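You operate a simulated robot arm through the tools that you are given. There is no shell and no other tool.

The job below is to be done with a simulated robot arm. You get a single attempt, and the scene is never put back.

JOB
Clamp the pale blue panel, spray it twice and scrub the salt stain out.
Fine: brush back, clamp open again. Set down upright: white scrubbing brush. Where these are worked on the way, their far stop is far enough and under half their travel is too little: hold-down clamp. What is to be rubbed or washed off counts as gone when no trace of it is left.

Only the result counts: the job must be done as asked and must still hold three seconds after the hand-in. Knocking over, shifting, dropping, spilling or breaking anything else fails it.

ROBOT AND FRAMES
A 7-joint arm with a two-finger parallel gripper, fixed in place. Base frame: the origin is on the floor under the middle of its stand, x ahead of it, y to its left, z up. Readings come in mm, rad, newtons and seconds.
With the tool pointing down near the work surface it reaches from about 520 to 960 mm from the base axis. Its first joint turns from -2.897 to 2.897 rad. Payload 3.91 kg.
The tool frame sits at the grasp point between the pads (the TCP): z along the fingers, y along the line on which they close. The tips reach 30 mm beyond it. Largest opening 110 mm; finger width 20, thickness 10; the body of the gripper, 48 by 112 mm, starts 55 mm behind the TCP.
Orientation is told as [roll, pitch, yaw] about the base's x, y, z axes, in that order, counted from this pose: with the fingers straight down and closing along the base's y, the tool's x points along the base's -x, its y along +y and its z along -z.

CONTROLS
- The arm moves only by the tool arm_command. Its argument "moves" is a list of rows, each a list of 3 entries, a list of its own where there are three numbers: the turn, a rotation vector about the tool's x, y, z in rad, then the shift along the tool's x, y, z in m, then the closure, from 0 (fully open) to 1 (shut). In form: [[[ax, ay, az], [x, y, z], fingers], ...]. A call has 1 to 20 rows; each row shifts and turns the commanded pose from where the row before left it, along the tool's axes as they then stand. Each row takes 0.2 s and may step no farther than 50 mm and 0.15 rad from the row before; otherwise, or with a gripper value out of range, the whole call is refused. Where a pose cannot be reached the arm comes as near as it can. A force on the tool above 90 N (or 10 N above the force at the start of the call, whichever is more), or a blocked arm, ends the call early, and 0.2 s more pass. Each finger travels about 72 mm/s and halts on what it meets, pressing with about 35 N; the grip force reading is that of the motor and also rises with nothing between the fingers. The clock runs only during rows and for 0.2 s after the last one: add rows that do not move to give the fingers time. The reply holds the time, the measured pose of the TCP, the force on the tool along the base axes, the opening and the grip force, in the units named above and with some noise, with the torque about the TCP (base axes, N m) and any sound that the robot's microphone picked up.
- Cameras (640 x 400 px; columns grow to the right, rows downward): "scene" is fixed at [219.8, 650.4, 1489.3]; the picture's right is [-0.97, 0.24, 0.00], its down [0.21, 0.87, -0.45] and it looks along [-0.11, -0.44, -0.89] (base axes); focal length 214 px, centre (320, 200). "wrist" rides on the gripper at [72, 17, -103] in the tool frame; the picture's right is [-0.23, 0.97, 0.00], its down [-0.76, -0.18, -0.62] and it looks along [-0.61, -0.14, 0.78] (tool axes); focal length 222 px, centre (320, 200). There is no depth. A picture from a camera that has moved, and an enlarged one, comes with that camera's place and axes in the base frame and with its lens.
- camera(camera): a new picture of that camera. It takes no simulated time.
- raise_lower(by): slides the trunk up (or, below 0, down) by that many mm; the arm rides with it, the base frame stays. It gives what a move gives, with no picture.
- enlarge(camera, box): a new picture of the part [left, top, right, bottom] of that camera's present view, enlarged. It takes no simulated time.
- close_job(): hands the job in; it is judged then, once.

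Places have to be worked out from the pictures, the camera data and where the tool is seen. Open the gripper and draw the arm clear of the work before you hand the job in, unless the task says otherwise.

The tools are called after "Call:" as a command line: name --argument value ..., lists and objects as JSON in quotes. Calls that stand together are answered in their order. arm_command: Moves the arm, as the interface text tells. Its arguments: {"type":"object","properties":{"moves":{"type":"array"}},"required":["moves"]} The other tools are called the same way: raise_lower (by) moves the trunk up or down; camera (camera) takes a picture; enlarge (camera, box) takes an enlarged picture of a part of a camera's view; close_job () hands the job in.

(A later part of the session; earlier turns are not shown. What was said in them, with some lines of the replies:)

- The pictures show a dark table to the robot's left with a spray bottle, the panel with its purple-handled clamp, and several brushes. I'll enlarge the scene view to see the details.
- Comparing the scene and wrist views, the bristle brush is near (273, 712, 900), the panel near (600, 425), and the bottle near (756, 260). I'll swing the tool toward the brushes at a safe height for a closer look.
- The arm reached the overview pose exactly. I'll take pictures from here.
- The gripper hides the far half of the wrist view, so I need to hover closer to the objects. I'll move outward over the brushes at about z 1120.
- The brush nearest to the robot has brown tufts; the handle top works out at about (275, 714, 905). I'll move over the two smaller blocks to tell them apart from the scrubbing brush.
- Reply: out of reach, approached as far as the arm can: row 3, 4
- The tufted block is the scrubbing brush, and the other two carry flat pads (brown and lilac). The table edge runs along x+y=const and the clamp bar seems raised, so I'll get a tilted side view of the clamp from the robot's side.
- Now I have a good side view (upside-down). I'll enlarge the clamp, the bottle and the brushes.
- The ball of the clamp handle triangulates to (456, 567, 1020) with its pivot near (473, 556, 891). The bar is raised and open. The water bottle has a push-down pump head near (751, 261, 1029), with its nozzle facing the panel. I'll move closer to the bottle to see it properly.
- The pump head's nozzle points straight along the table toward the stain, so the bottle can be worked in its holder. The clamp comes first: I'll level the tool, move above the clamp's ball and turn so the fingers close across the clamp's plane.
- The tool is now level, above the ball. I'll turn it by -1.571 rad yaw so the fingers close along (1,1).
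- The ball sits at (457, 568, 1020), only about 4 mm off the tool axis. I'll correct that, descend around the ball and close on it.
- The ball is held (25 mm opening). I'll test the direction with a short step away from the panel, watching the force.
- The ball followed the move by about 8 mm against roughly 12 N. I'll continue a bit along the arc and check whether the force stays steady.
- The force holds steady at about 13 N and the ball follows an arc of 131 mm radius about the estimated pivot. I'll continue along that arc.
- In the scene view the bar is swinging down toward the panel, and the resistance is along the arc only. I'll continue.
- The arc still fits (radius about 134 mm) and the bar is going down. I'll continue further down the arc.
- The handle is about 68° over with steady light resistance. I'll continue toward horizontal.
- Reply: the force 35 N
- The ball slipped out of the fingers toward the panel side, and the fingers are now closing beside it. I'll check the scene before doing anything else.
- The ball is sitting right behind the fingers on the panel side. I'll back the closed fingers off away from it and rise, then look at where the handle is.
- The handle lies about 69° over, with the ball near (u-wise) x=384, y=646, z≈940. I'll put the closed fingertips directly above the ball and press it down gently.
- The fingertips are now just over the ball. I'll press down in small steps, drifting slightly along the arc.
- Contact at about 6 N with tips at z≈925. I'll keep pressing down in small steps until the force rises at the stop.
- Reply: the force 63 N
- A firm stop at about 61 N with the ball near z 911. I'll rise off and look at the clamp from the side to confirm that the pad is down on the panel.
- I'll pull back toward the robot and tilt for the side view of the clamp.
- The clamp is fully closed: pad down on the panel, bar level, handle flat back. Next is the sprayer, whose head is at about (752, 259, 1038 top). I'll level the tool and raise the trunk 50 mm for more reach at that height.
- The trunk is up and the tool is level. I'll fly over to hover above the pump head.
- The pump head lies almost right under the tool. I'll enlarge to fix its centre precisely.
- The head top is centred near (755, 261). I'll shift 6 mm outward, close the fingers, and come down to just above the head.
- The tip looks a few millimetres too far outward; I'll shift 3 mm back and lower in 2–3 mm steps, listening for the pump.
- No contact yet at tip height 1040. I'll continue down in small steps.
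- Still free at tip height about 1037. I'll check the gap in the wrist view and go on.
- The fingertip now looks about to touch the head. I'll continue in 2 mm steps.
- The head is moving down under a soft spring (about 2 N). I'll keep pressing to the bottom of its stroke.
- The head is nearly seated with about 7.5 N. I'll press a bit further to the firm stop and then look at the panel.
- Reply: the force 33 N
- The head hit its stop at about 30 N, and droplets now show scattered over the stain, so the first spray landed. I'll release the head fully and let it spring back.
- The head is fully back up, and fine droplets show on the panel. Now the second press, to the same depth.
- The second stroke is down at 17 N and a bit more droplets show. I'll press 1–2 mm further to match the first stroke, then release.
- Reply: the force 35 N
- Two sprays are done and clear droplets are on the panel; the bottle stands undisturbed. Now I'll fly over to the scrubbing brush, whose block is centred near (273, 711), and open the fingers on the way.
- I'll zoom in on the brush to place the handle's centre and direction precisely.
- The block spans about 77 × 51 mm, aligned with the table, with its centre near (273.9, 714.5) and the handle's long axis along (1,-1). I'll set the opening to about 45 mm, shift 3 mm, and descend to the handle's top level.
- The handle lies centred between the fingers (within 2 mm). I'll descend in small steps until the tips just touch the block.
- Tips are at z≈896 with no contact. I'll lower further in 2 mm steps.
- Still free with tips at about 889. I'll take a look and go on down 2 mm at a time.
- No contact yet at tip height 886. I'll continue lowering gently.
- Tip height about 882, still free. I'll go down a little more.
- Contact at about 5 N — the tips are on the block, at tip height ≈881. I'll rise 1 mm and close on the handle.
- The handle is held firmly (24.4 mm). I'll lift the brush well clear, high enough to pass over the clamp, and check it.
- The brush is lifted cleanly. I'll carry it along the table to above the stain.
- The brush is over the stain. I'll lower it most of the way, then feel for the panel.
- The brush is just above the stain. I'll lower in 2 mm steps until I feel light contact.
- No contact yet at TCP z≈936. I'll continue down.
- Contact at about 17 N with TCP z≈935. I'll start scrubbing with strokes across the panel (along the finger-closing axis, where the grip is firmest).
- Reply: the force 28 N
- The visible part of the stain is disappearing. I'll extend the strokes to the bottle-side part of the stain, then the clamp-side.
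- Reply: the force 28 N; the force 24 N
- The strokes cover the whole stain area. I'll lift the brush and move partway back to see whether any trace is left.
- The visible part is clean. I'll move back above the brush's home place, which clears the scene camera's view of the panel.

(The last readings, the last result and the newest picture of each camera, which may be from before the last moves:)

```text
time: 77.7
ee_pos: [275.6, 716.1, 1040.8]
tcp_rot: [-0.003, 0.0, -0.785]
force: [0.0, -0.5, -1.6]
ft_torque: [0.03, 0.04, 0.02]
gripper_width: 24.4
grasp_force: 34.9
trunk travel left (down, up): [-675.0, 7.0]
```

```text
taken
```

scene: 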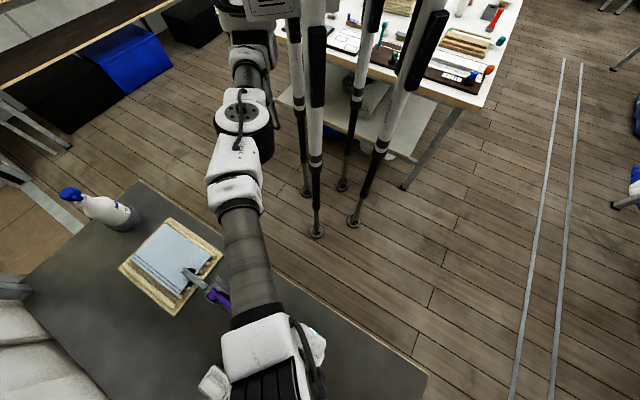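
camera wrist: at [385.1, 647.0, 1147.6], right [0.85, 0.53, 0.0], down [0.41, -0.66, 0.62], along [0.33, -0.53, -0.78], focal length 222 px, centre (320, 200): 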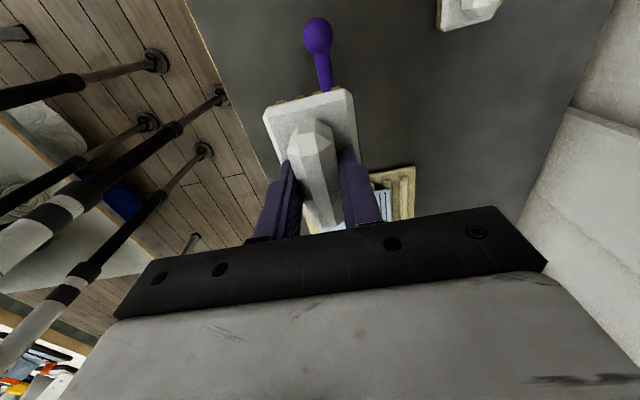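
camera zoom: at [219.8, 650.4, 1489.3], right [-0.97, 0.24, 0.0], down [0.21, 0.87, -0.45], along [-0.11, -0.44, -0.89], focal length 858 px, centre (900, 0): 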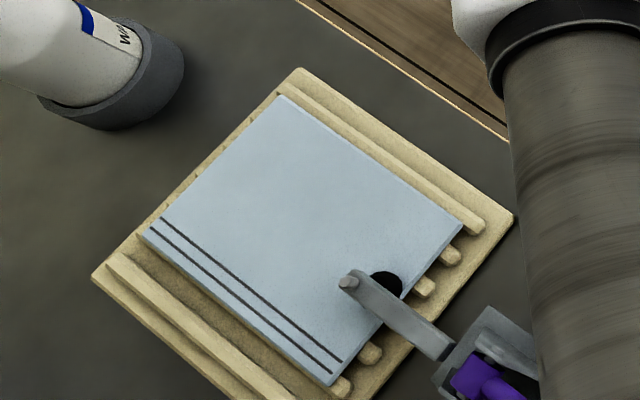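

The panel looks clean from here. I'll zoom in further to check for any faint traces.

Call:
enlarge --camera "scene" --box '[135, 215, 215, 265]'

Call:
enlarge --camera "scene" --box '[145, 220, 185, 250]'

```text
8.00 times, centred on (175, 240) of scene
camera zoom: at [219.8, 650.4, 1489.3], right [-0.97, 0.24, 0.0], down [0.21, 0.87, -0.45], along [-0.11, -0.44, -0.89], focal length 1716 px, centre (1480, -120)
```

zoom: 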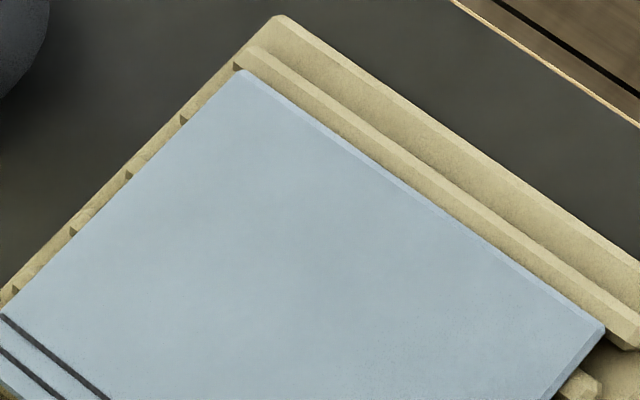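

```text
13.33 times, centred on (165, 235) of scene
camera zoom: at [219.8, 650.4, 1489.3], right [-0.97, 0.24, 0.0], down [0.21, 0.87, -0.45], along [-0.11, -0.44, -0.89], focal length 2860 px, centre (2387, -267)
```

zoom: 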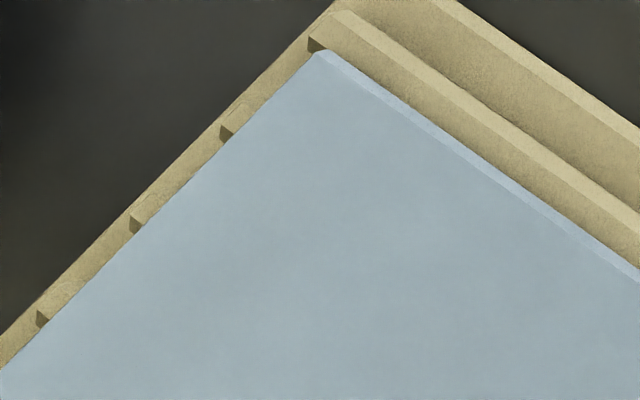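

No trace of the stain remains. Now I'll lower the brush to its original place, slowing down near the table.

Call:
arm_command --moves '[[[0, 0, 0], [0, 0, 0.045], 1], [[0, 0, 0], [0, 0, 0.045], 1], [[0, 0, 0], [0, 0, 0.025], 1], [[0, 0, 0], [0, 0, 0.006], 1], [[0, 0, 0], [0, 0, 0.004], 1]]'

Call:
camera --camera "wrist"

```text
time: 78.9
ee_pos: [274.1, 717.1, 917.9]
tcp_rot: [0.001, -0.001, -0.786]
force: [0.6, 0.0, -0.3]
ft_torque: [0.03, 0.03, -0.02]
gripper_width: 24.2
grasp_force: 34.1
trunk travel left (down, up): [-675.0, 7.0]
```

```text
taken
camera wrist: at [236.1, 779.8, 1020.2], right [0.85, 0.53, 0.0], down [0.41, -0.66, 0.62], along [0.33, -0.53, -0.78], focal length 222 px, centre (320, 200)
```

wrist: 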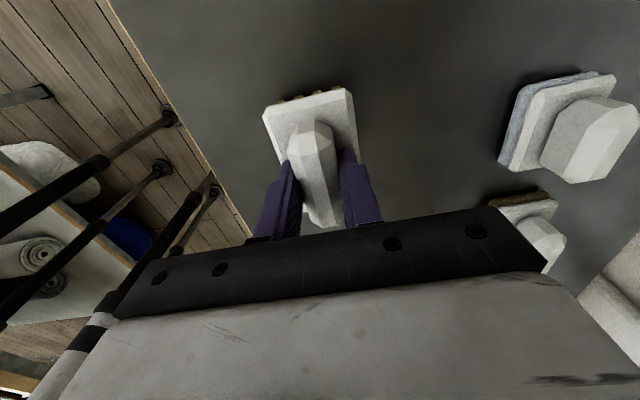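

I'm about 7 mm above the set-down height. I'll lower in 2 mm steps until the table is felt.

Call:
arm_command --moves '[[[0, 0, 0], [0, 0, 0.002], 1], [[0, 0, 0], [0, 0, 0.002], 1], [[0, 0, 0], [0, 0, 0.0015], 1]]'

```text
time: 79.7
ee_pos: [274.8, 714.8, 911.6]
tcp_rot: [0.001, 0.0, -0.785]
force: [0.3, -0.2, -0.3]
ft_torque: [-0.02, 0.03, -0.02]
gripper_width: 24.3
grasp_force: 35.1
trunk travel left (down, up): [-675.0, 7.0]
```

No contact yet; I'll go down the last bit.

Call:
arm_command --moves '[[[0, 0, 0], [0, 0, 0.001], 1], [[0, 0, 0], [0, 0, 0.001], 1]]'

```text
time: 80.3
ee_pos: [275.2, 713.9, 910.6]
tcp_rot: [0.001, -0.001, -0.785]
force: [0.4, -0.9, 2.8]
ft_torque: [-0.15, -0.01, 0.0]
gripper_width: 24.4
grasp_force: 34.8
trunk travel left (down, up): [-675.0, 7.0]
```

The bristles are on the table (about 3 N). I'll open the fingers and rise straight up.

Call:
arm_command --moves '[[[0, 0, 0], [0, 0, 0], 0.72], [[0, 0, 0], [0, 0, 0], 0.6], [[0, 0, 0], [0, 0, 0], 0.58], [[0, 0, 0], [0, 0, 0], 0.58], [[0, 0, 0], [0, 0, -0.005], 0.58], [[0, 0, 0], [0, 0, -0.02], 0.58], [[0, 0, 0], [0, 0, -0.04], 0.58], [[0, 0, 0], [0, 0, -0.04], 0.58], [[0, 0, 0], [0, 0, -0.04], 0.58]]'

Call:
camera --camera "wrist"

```text
time: 82.3
ee_pos: [274.2, 715.4, 1055.3]
tcp_rot: [0.0, 0.0, -0.784]
force: [-0.1, 0.0, -0.4]
ft_torque: [0.0, -0.02, -0.01]
gripper_width: 46.2
grasp_force: 0.1
trunk travel left (down, up): [-675.0, 7.0]
```

```text
taken
camera wrist: at [236.2, 779.0, 1158.3], right [0.85, 0.53, 0.0], down [0.41, -0.66, 0.62], along [0.33, -0.53, -0.78], focal length 222 px, centre (320, 200)
```

wrist: 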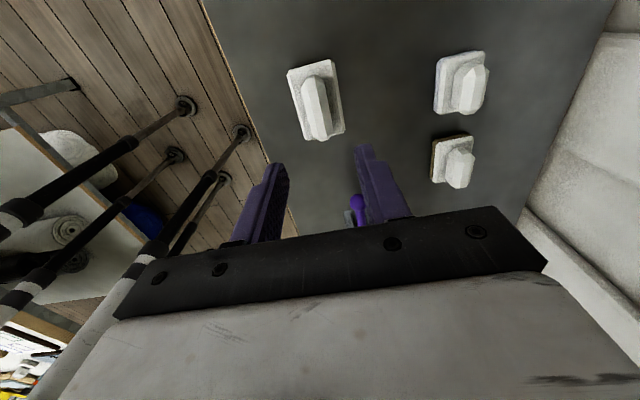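

The brush is back upright in its place. Now to reopen the clamp: I'll move above the handle's ball (near x=387, y=638, z≈911) with fingers open about 60 mm.

Call:
arm_command --moves '[[[0, 0, 0], [-0.0335, 0.0063, 0.01], 0.45], [[0, 0, 0], [-0.0335, 0.0063, 0.01], 0.45], [[0, 0, 0], [-0.0335, 0.0063, 0.01], 0.45], [[0, 0, 0], [-0.0335, 0.0063, 0.01], 0.45], [[0, 0, 0], [0, 0, 0], 0.45]]'

Call:
camera --camera "wrist"

Call:
enlarge --camera "wrist" --box '[250, 90, 400, 220]'

```text
time: 83.5
ee_pos: [387.4, 637.9, 1015.8]
tcp_rot: [0.001, -0.001, -0.785]
force: [-0.4, -0.8, 0.9]
ft_torque: [-0.01, -0.01, 0.03]
gripper_width: 60.5
grasp_force: 0.1
trunk travel left (down, up): [-675.0, 7.0]
```

```text
taken
camera wrist: at [348.7, 701.4, 1119.5], right [0.85, 0.53, 0.0], down [0.41, -0.66, 0.62], along [0.33, -0.53, -0.78], focal length 222 px, centre (320, 200)
```

wrist: 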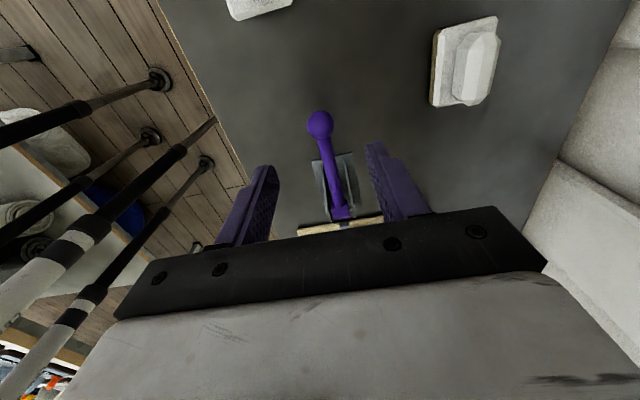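

```text
3.08 times, centred on (325, 155) of wrist
camera zoom: at [348.7, 701.4, 1119.5], right [0.85, 0.53, 0.0], down [0.41, -0.66, 0.62], along [0.33, -0.53, -0.78], focal length 684 px, centre (305, 338)
```

zoom: 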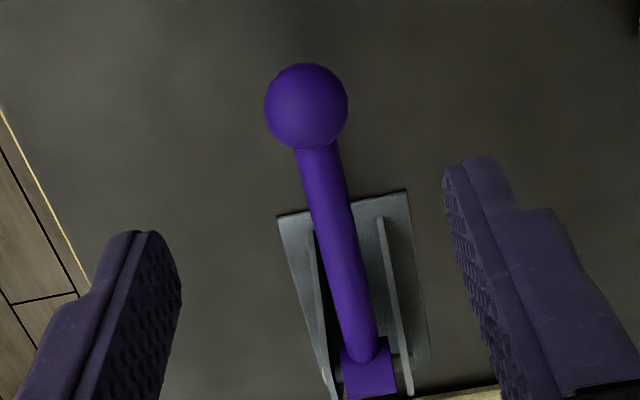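

The ball is centred at about (389, 637, 911), just 2 mm off the tool axis. Refitting the handle's ends gives a pivot near u=-58, z=905 and a radius of 117 mm, which explains the earlier slip. I'll descend around the ball and grip it.

Call:
arm_command --moves '[[[0, 0, 0], [-0.002, 0.0003, 0.04], 0.45], [[0, 0, 0], [0, 0, 0.04], 0.45], [[0, 0, 0], [0, 0, 0.012], 0.45], [[0, 0, 0], [0, 0, 0.007], 0.45], [[0, 0, 0], [0, 0, 0], 0.7], [[0, 0, 0], [0, 0, 0], 0.9], [[0, 0, 0], [0, 0, 0], 0.9], [[0, 0, 0], [0, 0, 0], 0.9]]'

Call:
enlarge --camera "wrist" --box '[250, 130, 400, 250]'

```text
time: 85.3
ee_pos: [388.7, 637.1, 916.1]
tcp_rot: [-0.002, 0.0, -0.785]
force: [-7.1, -14.5, -4.8]
ft_torque: [0.09, 0.17, 0.06]
gripper_width: 25.0
grasp_force: 44.8
trunk travel left (down, up): [-675.0, 7.0]
```

```text
3.33 times, centred on (325, 190) of wrist
camera zoom: at [350.5, 700.3, 1018.8], right [0.85, 0.53, 0.0], down [0.41, -0.66, 0.62], along [0.33, -0.53, -0.78], focal length 740 px, centre (303, 233)
```

zoom: 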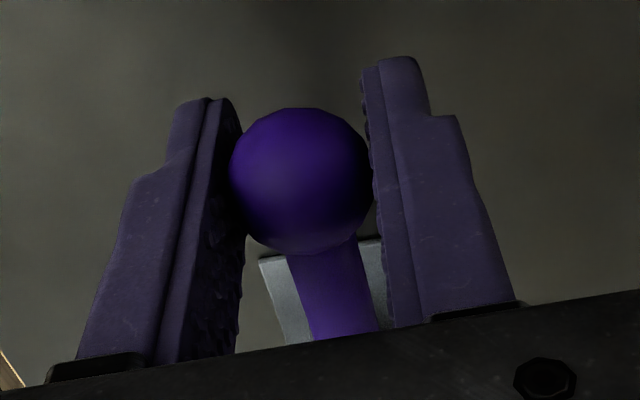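

The ball is held, with a sideways pull of about 15 N, so I'll recentre by 2 mm and start lifting the handle along the corrected arc.

Call:
arm_command --moves '[[[0, 0, 0], [0, -0.002, 0], 0.9], [[0, 0, 0], [-0.0003, 0, -0.0035], 0.9], [[0, 0, 0], [-0.0003, 0, -0.0035], 0.9], [[0, 0, 0], [-0.001, 0, -0.007], 0.9]]'

Call:
enlarge --camera "wrist" --box '[250, 130, 400, 250]'

```text
time: 86.3
ee_pos: [389.1, 635.0, 928.7]
tcp_rot: [-0.002, 0.0, -0.787]
force: [1.9, 5.0, -13.0]
ft_torque: [0.91, 0.78, -0.03]
gripper_width: 25.2
grasp_force: 45.1
trunk travel left (down, up): [-675.0, 7.0]
```

```text
3.33 times, centred on (325, 190) of wrist
camera zoom: at [351.7, 699.0, 1031.8], right [0.85, 0.53, 0.0], down [0.41, -0.66, 0.62], along [0.33, -0.53, -0.78], focal length 740 px, centre (303, 233)
```

zoom: 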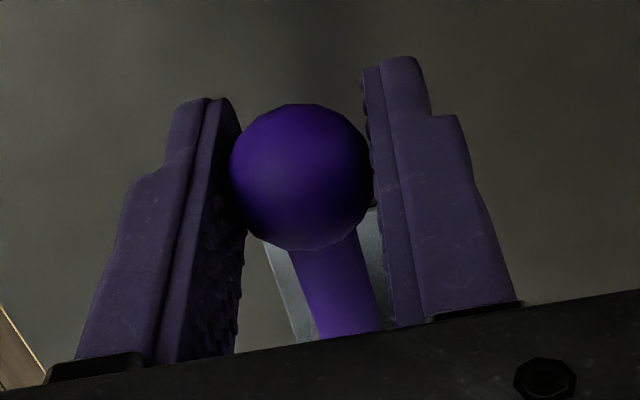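

The handle is lifting against about 13 N with the ball steady in the grip. I'll continue along the arc.

Call:
arm_command --moves '[[[0, 0, 0], [-0.0014, 0, -0.0069], 0.9], [[0, 0, 0], [-0.0018, 0, -0.0068], 0.9], [[0, 0, 0], [-0.0022, 0, -0.0067], 0.9], [[0, 0, 0], [-0.0026, 0, -0.0065], 0.9]]'

Call:
enlarge --camera "wrist" --box '[250, 130, 400, 250]'

```text
time: 87.3
ee_pos: [394.2, 630.1, 954.8]
tcp_rot: [-0.002, -0.001, -0.785]
force: [4.6, 7.7, -12.7]
ft_torque: [0.92, 0.8, 0.03]
gripper_width: 25.3
grasp_force: 45.0
trunk travel left (down, up): [-675.0, 7.0]
```

```text
3.33 times, centred on (325, 190) of wrist
camera zoom: at [357.2, 693.7, 1058.1], right [0.85, 0.53, 0.0], down [0.41, -0.66, 0.62], along [0.33, -0.53, -0.78], focal length 740 px, centre (303, 233)
```

zoom: 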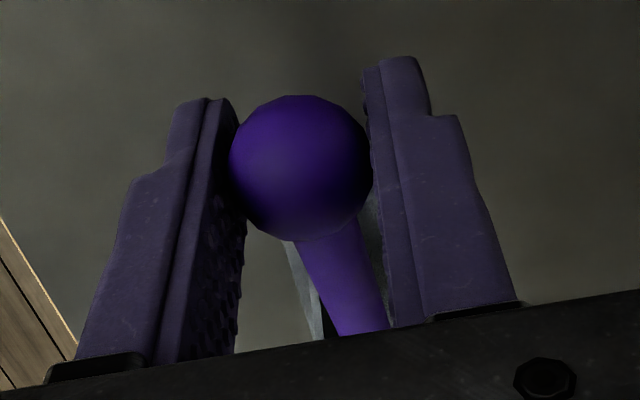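

The ball is drifting slightly in the grip but remains well held. I'll continue with four more steps, with a small sideways correction.

Call:
arm_command --moves '[[[0, 0, 0], [-0.0025, 0.0005, -0.0063], 0.9], [[0, 0, 0], [-0.003, 0.0005, -0.0062], 0.9], [[0, 0, 0], [-0.0033, 0, -0.006], 0.9], [[0, 0, 0], [-0.0037, 0, -0.0058], 0.9]]'

Call:
enlarge --camera "wrist" --box '[250, 130, 400, 250]'

```text
time: 88.3
ee_pos: [404.6, 620.6, 980.1]
tcp_rot: [-0.001, -0.001, -0.784]
force: [-1.8, 2.4, -12.8]
ft_torque: [0.87, 0.83, 0.02]
gripper_width: 25.0
grasp_force: 45.3
trunk travel left (down, up): [-675.0, 7.0]
```

```text
3.33 times, centred on (325, 190) of wrist
camera zoom: at [366.6, 684.4, 1083.4], right [0.85, 0.53, 0.0], down [0.41, -0.66, 0.62], along [0.33, -0.53, -0.78], focal length 740 px, centre (303, 233)
```

zoom: 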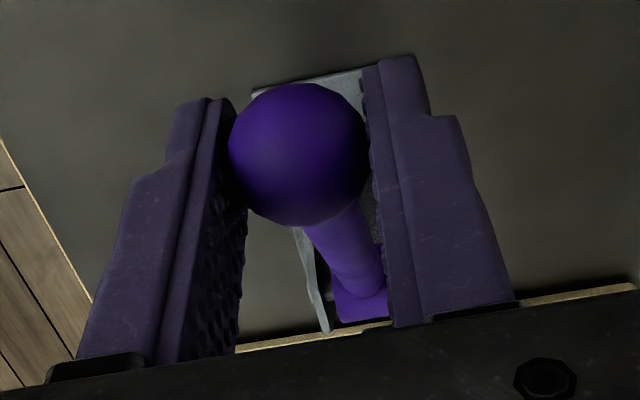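

The ball is lower in the grip but still between the pads, with forces only about 13 N. I'll continue, slightly favouring height less, and watch the ball.

Call:
arm_command --moves '[[[0, 0, 0], [-0.0036, 0, -0.005], 0.9], [[0, 0, 0], [-0.0042, 0, -0.0048], 0.9], [[0, 0, 0], [-0.0046, 0, -0.0046], 0.9]]'

Call:
enlarge --camera "wrist" --box '[250, 130, 400, 250]'

```text
time: 89.1
ee_pos: [411.9, 613.0, 994.7]
tcp_rot: [-0.002, -0.001, -0.784]
force: [-6.0, 1.7, -10.4]
ft_torque: [0.88, 0.86, 0.02]
gripper_width: 25.0
grasp_force: 45.1
trunk travel left (down, up): [-675.0, 7.0]
```

```text
3.33 times, centred on (325, 190) of wrist
camera zoom: at [374.6, 676.2, 1098.2], right [0.85, 0.53, 0.0], down [0.41, -0.66, 0.62], along [0.33, -0.53, -0.78], focal length 740 px, centre (303, 233)
```

zoom: 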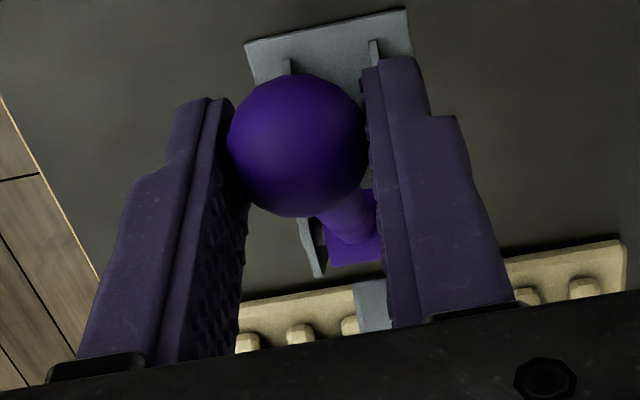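

The ball is creeping in the pads (now about 3 mm sideways and 12 mm below the TCP). The handle held its position when released earlier, so I'll open slightly, recentre on the ball and grip again.

Call:
arm_command --moves '[[[0, 0, 0], [0, 0, 0], 0.72], [[0, 0, 0], [0, 0, 0], 0.7], [[0, 0, 0], [0.003, 0, 0.006], 0.7], [[0, 0, 0], [0, 0, 0], 0.7]]'

Call:
enlarge --camera "wrist" --box '[250, 130, 400, 250]'

```text
time: 90.1
ee_pos: [411.7, 614.0, 990.4]
tcp_rot: [0.0, -0.001, -0.786]
force: [0.1, 0.2, 0.1]
ft_torque: [-0.02, -0.02, -0.01]
gripper_width: 32.4
grasp_force: 0.2
trunk travel left (down, up): [-675.0, 7.0]
```

```text
3.33 times, centred on (325, 190) of wrist
camera zoom: at [373.2, 677.6, 1093.3], right [0.85, 0.53, 0.0], down [0.41, -0.66, 0.62], along [0.33, -0.53, -0.78], focal length 740 px, centre (303, 233)
```

zoom: 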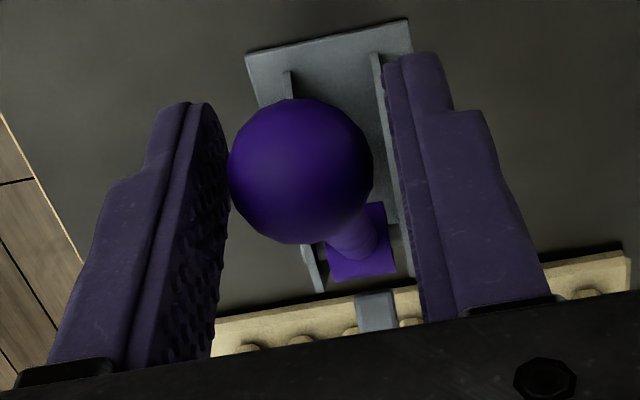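

The handle stayed put and the ball is centred again. I'll offset 4 mm so the ball has room to creep, grip, and continue raising the handle.

Call:
arm_command --moves '[[[0, 0, 0], [0.004, -0.0005, 0], 0.7], [[0, 0, 0], [0, 0, 0], 0.9], [[0, 0, 0], [0, 0, 0], 0.9], [[0, 0, 0], [0, 0, 0], 0.9], [[0, 0, 0], [-0.0049, 0, -0.005], 0.9], [[0, 0, 0], [-0.0052, 0, -0.0048], 0.9], [[0, 0, 0], [-0.0054, 0, -0.0045], 0.9], [[0, 0, 0], [-0.0057, 0, -0.0041], 0.9], [[0, 0, 0], [-0.0059, 0, -0.0038], 0.9]]'

Call:
enlarge --camera "wrist" --box '[250, 130, 400, 250]'

```text
time: 92.1
ee_pos: [427.0, 597.3, 1012.0]
tcp_rot: [0.002, 0.001, -0.786]
force: [-5.8, 7.6, -4.9]
ft_torque: [0.91, 0.82, -0.02]
gripper_width: 25.1
grasp_force: 44.9
trunk travel left (down, up): [-675.0, 7.0]
```

```text
3.33 times, centred on (325, 190) of wrist
camera zoom: at [388.9, 661.7, 1115.4], right [0.85, 0.53, 0.0], down [0.41, -0.66, 0.62], along [0.33, -0.53, -0.78], focal length 740 px, centre (303, 233)
```

zoom: 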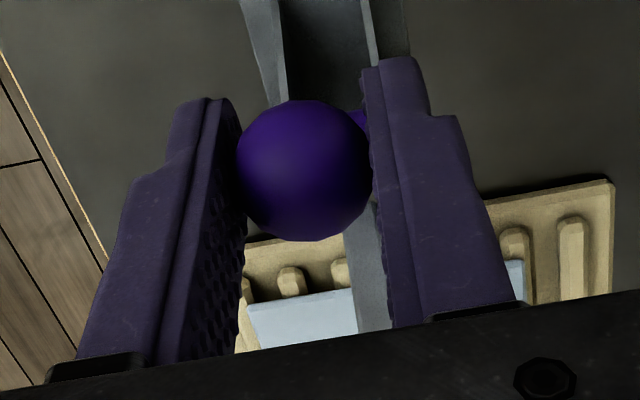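

The ball is holding well and the bar is visibly rising. I'll continue toward the original open position.

Call:
arm_command --moves '[[[0, 0, 0], [-0.0061, 0, -0.0035], 0.9], [[0, 0, 0], [-0.0063, 0, -0.0031], 0.9], [[0, 0, 0], [-0.0065, 0, -0.0027], 0.9], [[0, 0, 0], [-0.0066, 0, -0.0023], 0.9], [[0, 0, 0], [-0.0067, 0, -0.0019], 0.9]]'

Call:
enlarge --camera "wrist" --box '[250, 130, 400, 250]'

Call:
enlarge --camera "scene" --box '[100, 200, 280, 320]'

```text
time: 93.3
ee_pos: [449.3, 576.6, 1024.8]
tcp_rot: [-0.001, 0.0, -0.786]
force: [-5.9, 10.0, -3.1]
ft_torque: [0.97, 0.87, 0.0]
gripper_width: 24.9
grasp_force: 45.1
trunk travel left (down, up): [-675.0, 7.0]
```

```text
3.33 times, centred on (325, 190) of wrist
camera zoom: at [411.1, 639.5, 1128.4], right [0.85, 0.53, 0.0], down [0.41, -0.66, 0.62], along [0.33, -0.53, -0.78], focal length 740 px, centre (303, 233)
```

zoom: 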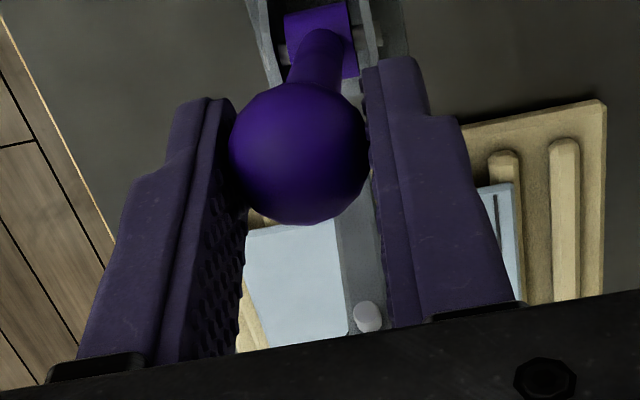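

```text
3.33 times, centred on (190, 260) of scene
camera zoom: at [219.8, 650.4, 1489.3], right [-0.97, 0.24, 0.0], down [0.21, 0.87, -0.45], along [-0.11, -0.44, -0.89], focal length 715 px, centre (753, 0)
```

zoom: 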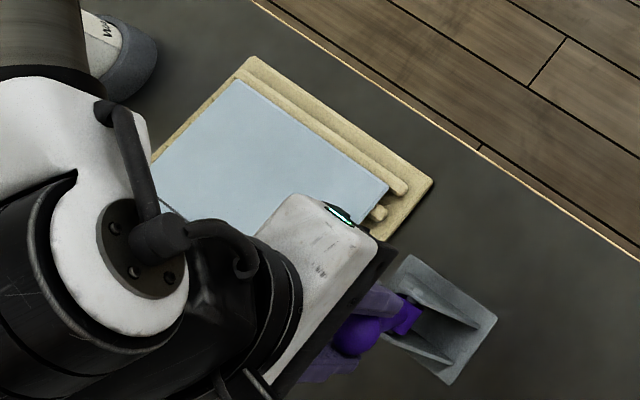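

About 15 mm remains to the original open position. I'll push on gently until the handle reaches its open stop.

Call:
arm_command --moves '[[[0, 0, 0], [-0.006, 0, -0.0012], 0.9], [[0, 0, 0], [-0.006, 0, -0.001], 0.9], [[0, 0, 0], [-0.005, 0, -0.0006], 0.9]]'

Call:
enlarge --camera "wrist" --box '[250, 130, 400, 250]'

```text
time: 94.1
ee_pos: [461.2, 565.0, 1027.3]
tcp_rot: [0.001, 0.0, -0.786]
force: [-5.0, 15.9, 1.5]
ft_torque: [0.71, 0.74, -0.09]
gripper_width: 24.7
grasp_force: 45.1
trunk travel left (down, up): [-675.0, 7.0]
```

```text
3.33 times, centred on (325, 190) of wrist
camera zoom: at [422.4, 628.1, 1131.4], right [0.85, 0.53, 0.0], down [0.41, -0.66, 0.62], along [0.33, -0.53, -0.78], focal length 740 px, centre (303, 233)
```

zoom: 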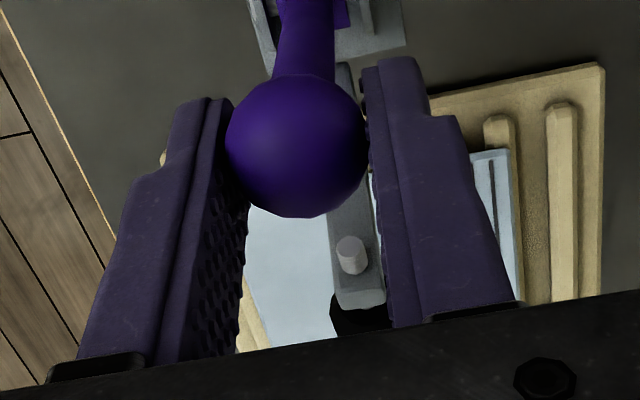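

The ball is back at its original place (u≈-77). I'll nudge a few millimetres more to confirm it is at the open stop.

Call:
arm_command --moves '[[[0, 0, 0], [-0.003, 0, 0], 0.9], [[0, 0, 0], [-0.003, 0, 0], 0.9]]'

Call:
enlarge --camera "wrist" --box '[250, 130, 400, 250]'

```text
time: 94.7
ee_pos: [461.2, 563.7, 1027.9]
tcp_rot: [0.003, 0.009, -0.78]
force: [-18.8, 36.9, 1.8]
ft_torque: [0.36, 0.2, -0.03]
gripper_width: 25.1
grasp_force: 44.9
trunk travel left (down, up): [-675.0, 7.0]
```

```text
3.33 times, centred on (325, 190) of wrist
camera zoom: at [423.5, 626.3, 1131.8], right [0.85, 0.53, 0.0], down [0.42, -0.67, 0.62], along [0.33, -0.52, -0.79], focal length 740 px, centre (303, 233)
```

zoom: 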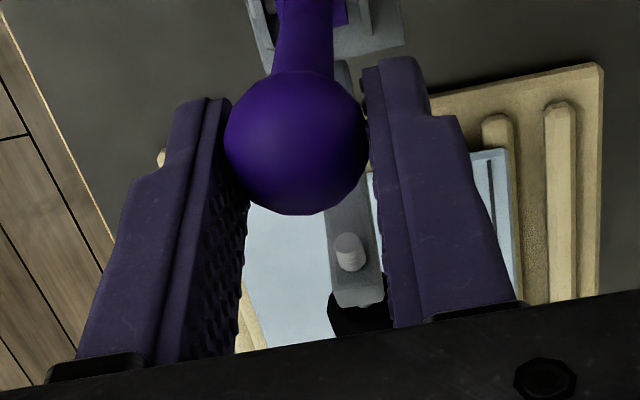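

The force jumped to about 41 N without movement: the clamp is fully open at its stop. I'll relax, open the fingers and rise straight up off the ball.

Call:
arm_command --moves '[[[0, 0, 0], [0.004, 0, 0], 0.9], [[0, 0, 0], [0, 0, 0], 0.7], [[0, 0, 0], [0, 0, 0], 0.45], [[0, 0, 0], [0, 0, 0], 0.45], [[0, 0, 0], [0, 0, -0.02], 0.45], [[0, 0, 0], [0, 0, -0.03], 0.45], [[0, 0, 0], [0, 0, -0.03], 0.45]]'

Call:
camera --camera "wrist"

```text
time: 96.3
ee_pos: [462.4, 560.4, 1108.6]
tcp_rot: [0.001, 0.0, -0.786]
force: [0.5, -0.2, -0.2]
ft_torque: [0.01, -0.03, 0.01]
gripper_width: 60.5
grasp_force: 0.0
trunk travel left (down, up): [-675.0, 7.0]
```

```text
taken
camera wrist: at [425.3, 623.9, 1212.1], right [0.85, 0.53, 0.0], down [0.41, -0.66, 0.62], along [0.33, -0.53, -0.78], focal length 222 px, centre (320, 200)
```

wrist: 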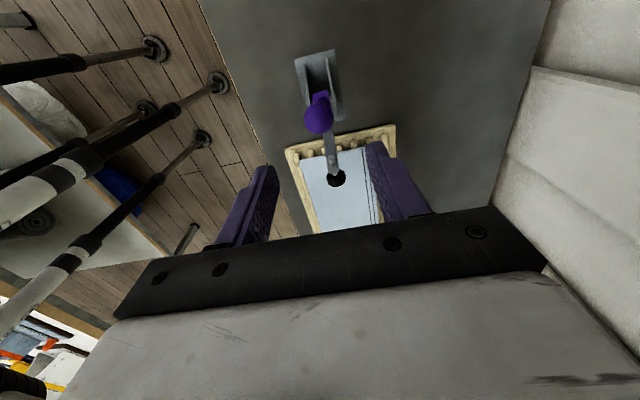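

The handle is up and the gripper clear. I'll retreat toward the robot and turn back for a final check of everything.

Call:
arm_command --moves '[[[0, 0, 0], [0, -0.044, -0.002], 0.3], [[0, 0, 0], [0, -0.044, -0.002], 0], [[0, 0, 0], [0, -0.044, -0.002], 0], [[0, 0, 0], [0, -0.044, -0.002], 0], [[0, 0, 0], [0, -0.044, -0.002], 0], [[0, 0, -0.1427], [0, 0, 0], 0], [[0, 0, -0.1427], [0, 0, 0], 0], [[0, 0, -0.1427], [0, 0, 0], 0], [[0, 0, -0.1427], [0, 0, 0], 0], [[0, 0, -0.1427], [0, 0, 0], 0], [[0, 0, -0.1427], [0, 0, 0], 0], [[0, 0, -0.1427], [0, 0, 0], 0], [[0, 0, -0.1427], [0, 0, 0], 0], [[0, 0, -0.1427], [0, 0, 0], 0], [[0, 0, -0.1427], [0, 0, 0], 0], [[0, 0, -0.1427], [0, 0, 0], 0]]'

Call:
arm_command --moves '[[[0, -0.15, 0], [0, 0, 0], 0], [[0, -0.15, 0], [0, 0, 0], 0], [[0, -0.15, 0], [0, 0, 0], 0], [[0, -0.15, 0], [0, 0, 0], 0]]'

Call:
camera --camera "wrist"

Call:
enlarge --camera "scene" --box '[110, 200, 240, 300]'

Call:
camera --camera "scene"

```text
time: 99.7
ee_pos: [308.3, 407.0, 1118.0]
tcp_rot: [-0.001, 0.0, 0.787]
force: [-0.4, 0.7, -0.7]
ft_torque: [0.01, 0.03, 0.01]
gripper_width: 110.0
grasp_force: 0.1
trunk travel left (down, up): [-675.0, 7.0]
```

```text
time: 100.7
ee_pos: [307.3, 406.3, 1118.7]
tcp_rot: [0.001, -0.603, 0.782]
force: [0.0, 0.3, 0.0]
ft_torque: [0.01, -0.02, 0.02]
gripper_width: 109.9
grasp_force: 0.1
trunk travel left (down, up): [-675.0, 7.0]
```

```text
taken
camera wrist: at [212.9, 334.6, 1162.4], right [-0.56, 0.82, 0.13], down [0.32, 0.07, 0.94], along [0.77, 0.57, -0.3], focal length 222 px, centre (320, 200)
```

wrist: 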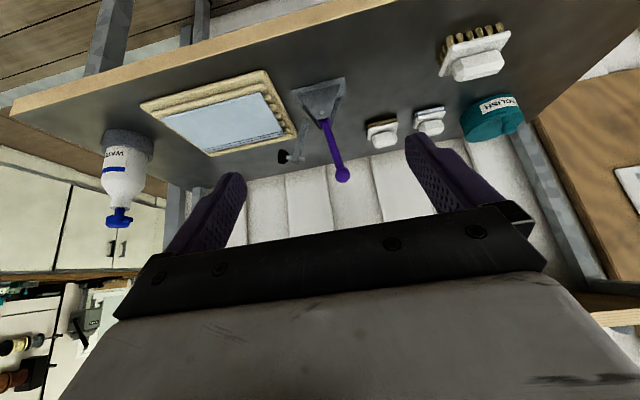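

```text
4.00 times, centred on (175, 250) of scene
camera zoom: at [219.8, 650.4, 1489.3], right [-0.97, 0.24, 0.0], down [0.21, 0.87, -0.45], along [-0.11, -0.44, -0.89], focal length 858 px, centre (900, 0)
```

zoom: 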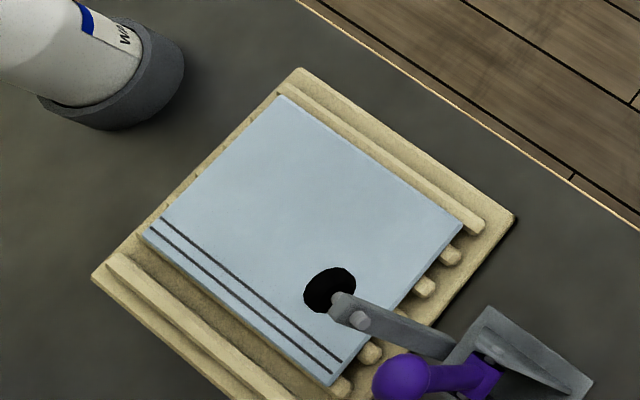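

```text
taken
```

scene: 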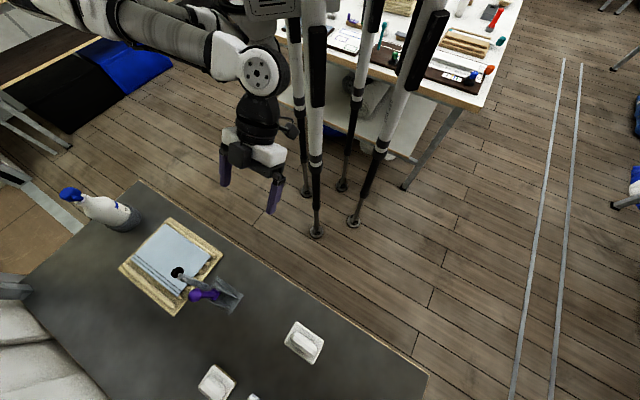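

The clamp is open as it was at the start, the brush is back upright and the bottle is in place. I'll take one last close look at the panel, brush and clamp before handing in.

Call:
enlarge --camera "wrist" --box '[140, 60, 360, 200]'

Call:
enlarge --camera "wrist" --box '[360, 10, 540, 160]'

Call:
enlarge --camera "scene" --box '[130, 215, 210, 275]'

```text
2.86 times, centred on (250, 130) of wrist
camera zoom: at [212.9, 334.6, 1162.4], right [-0.56, 0.82, 0.13], down [0.32, 0.07, 0.94], along [0.77, 0.57, -0.3], focal length 635 px, centre (520, 400)
```

zoom: 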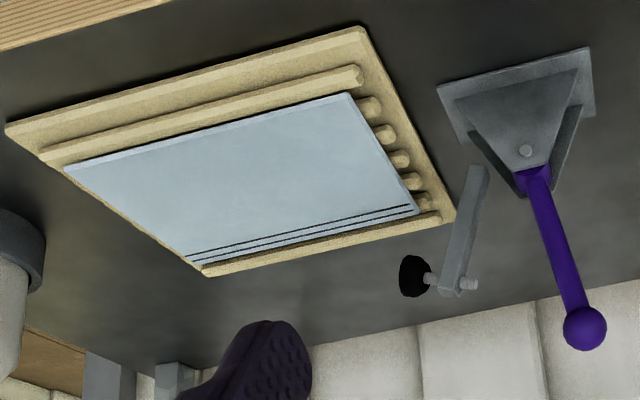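

```text
2.67 times, centred on (450, 85) of wrist
camera zoom: at [212.9, 334.6, 1162.4], right [-0.56, 0.82, 0.13], down [0.32, 0.07, 0.94], along [0.77, 0.57, -0.3], focal length 592 px, centre (-27, 507)
```

zoom: 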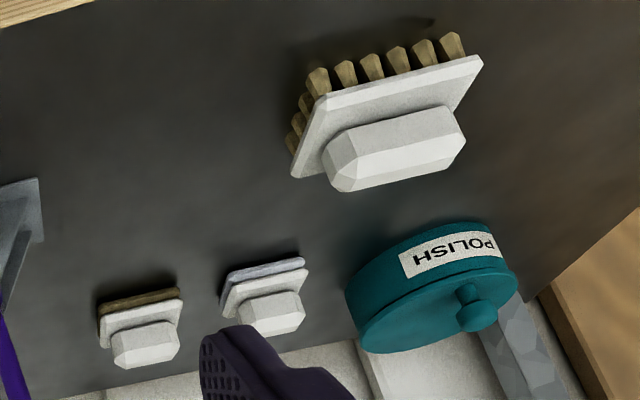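

```text
6.67 times, centred on (170, 245) of scene
camera zoom: at [219.8, 650.4, 1489.3], right [-0.97, 0.24, 0.0], down [0.21, 0.87, -0.45], along [-0.11, -0.44, -0.89], focal length 1430 px, centre (1320, -100)
```

zoom: 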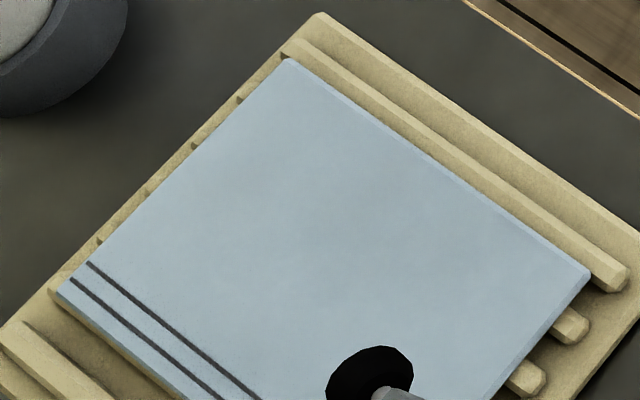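

The panel is spotless and the clamp is open at its stop. The brush stands upright in its place, the bottle and the other items are undisturbed, and the gripper is open and clear of the work. I'm handing the job in.

Call:
close_job

```text
The job is handed in.
```

I clamped the pale blue panel, sprayed it twice and scrubbed the salt stain out. In the last close-up pictures no trace of the stain was left.

- **Clamp:** It was closed to its far stop before spraying. Afterwards I raised the handle back to its open stop, so it is open again. On the way down the handle's ball slipped out of the fingers once, and I finished by pressing it down from above.
- **Spraying:** I left the water bottle in its holder, since its nozzle already pointed at the stain, and pressed the pump head to its stop twice. Droplets showed on the panel after each press.
- **Brush:** I used the white block with the bristles. The other two white blocks carry flat pads, so I took the bristled one to be the scrubbing brush. It is back in its original place, standing upright on its bristles.
- **Everything else:** The bottle, the other two blocks and the polish tin look undisturbed in the final pictures.

The gripper is open and the arm is drawn back from the table. I raised the trunk 50 mm for reach and left it there.
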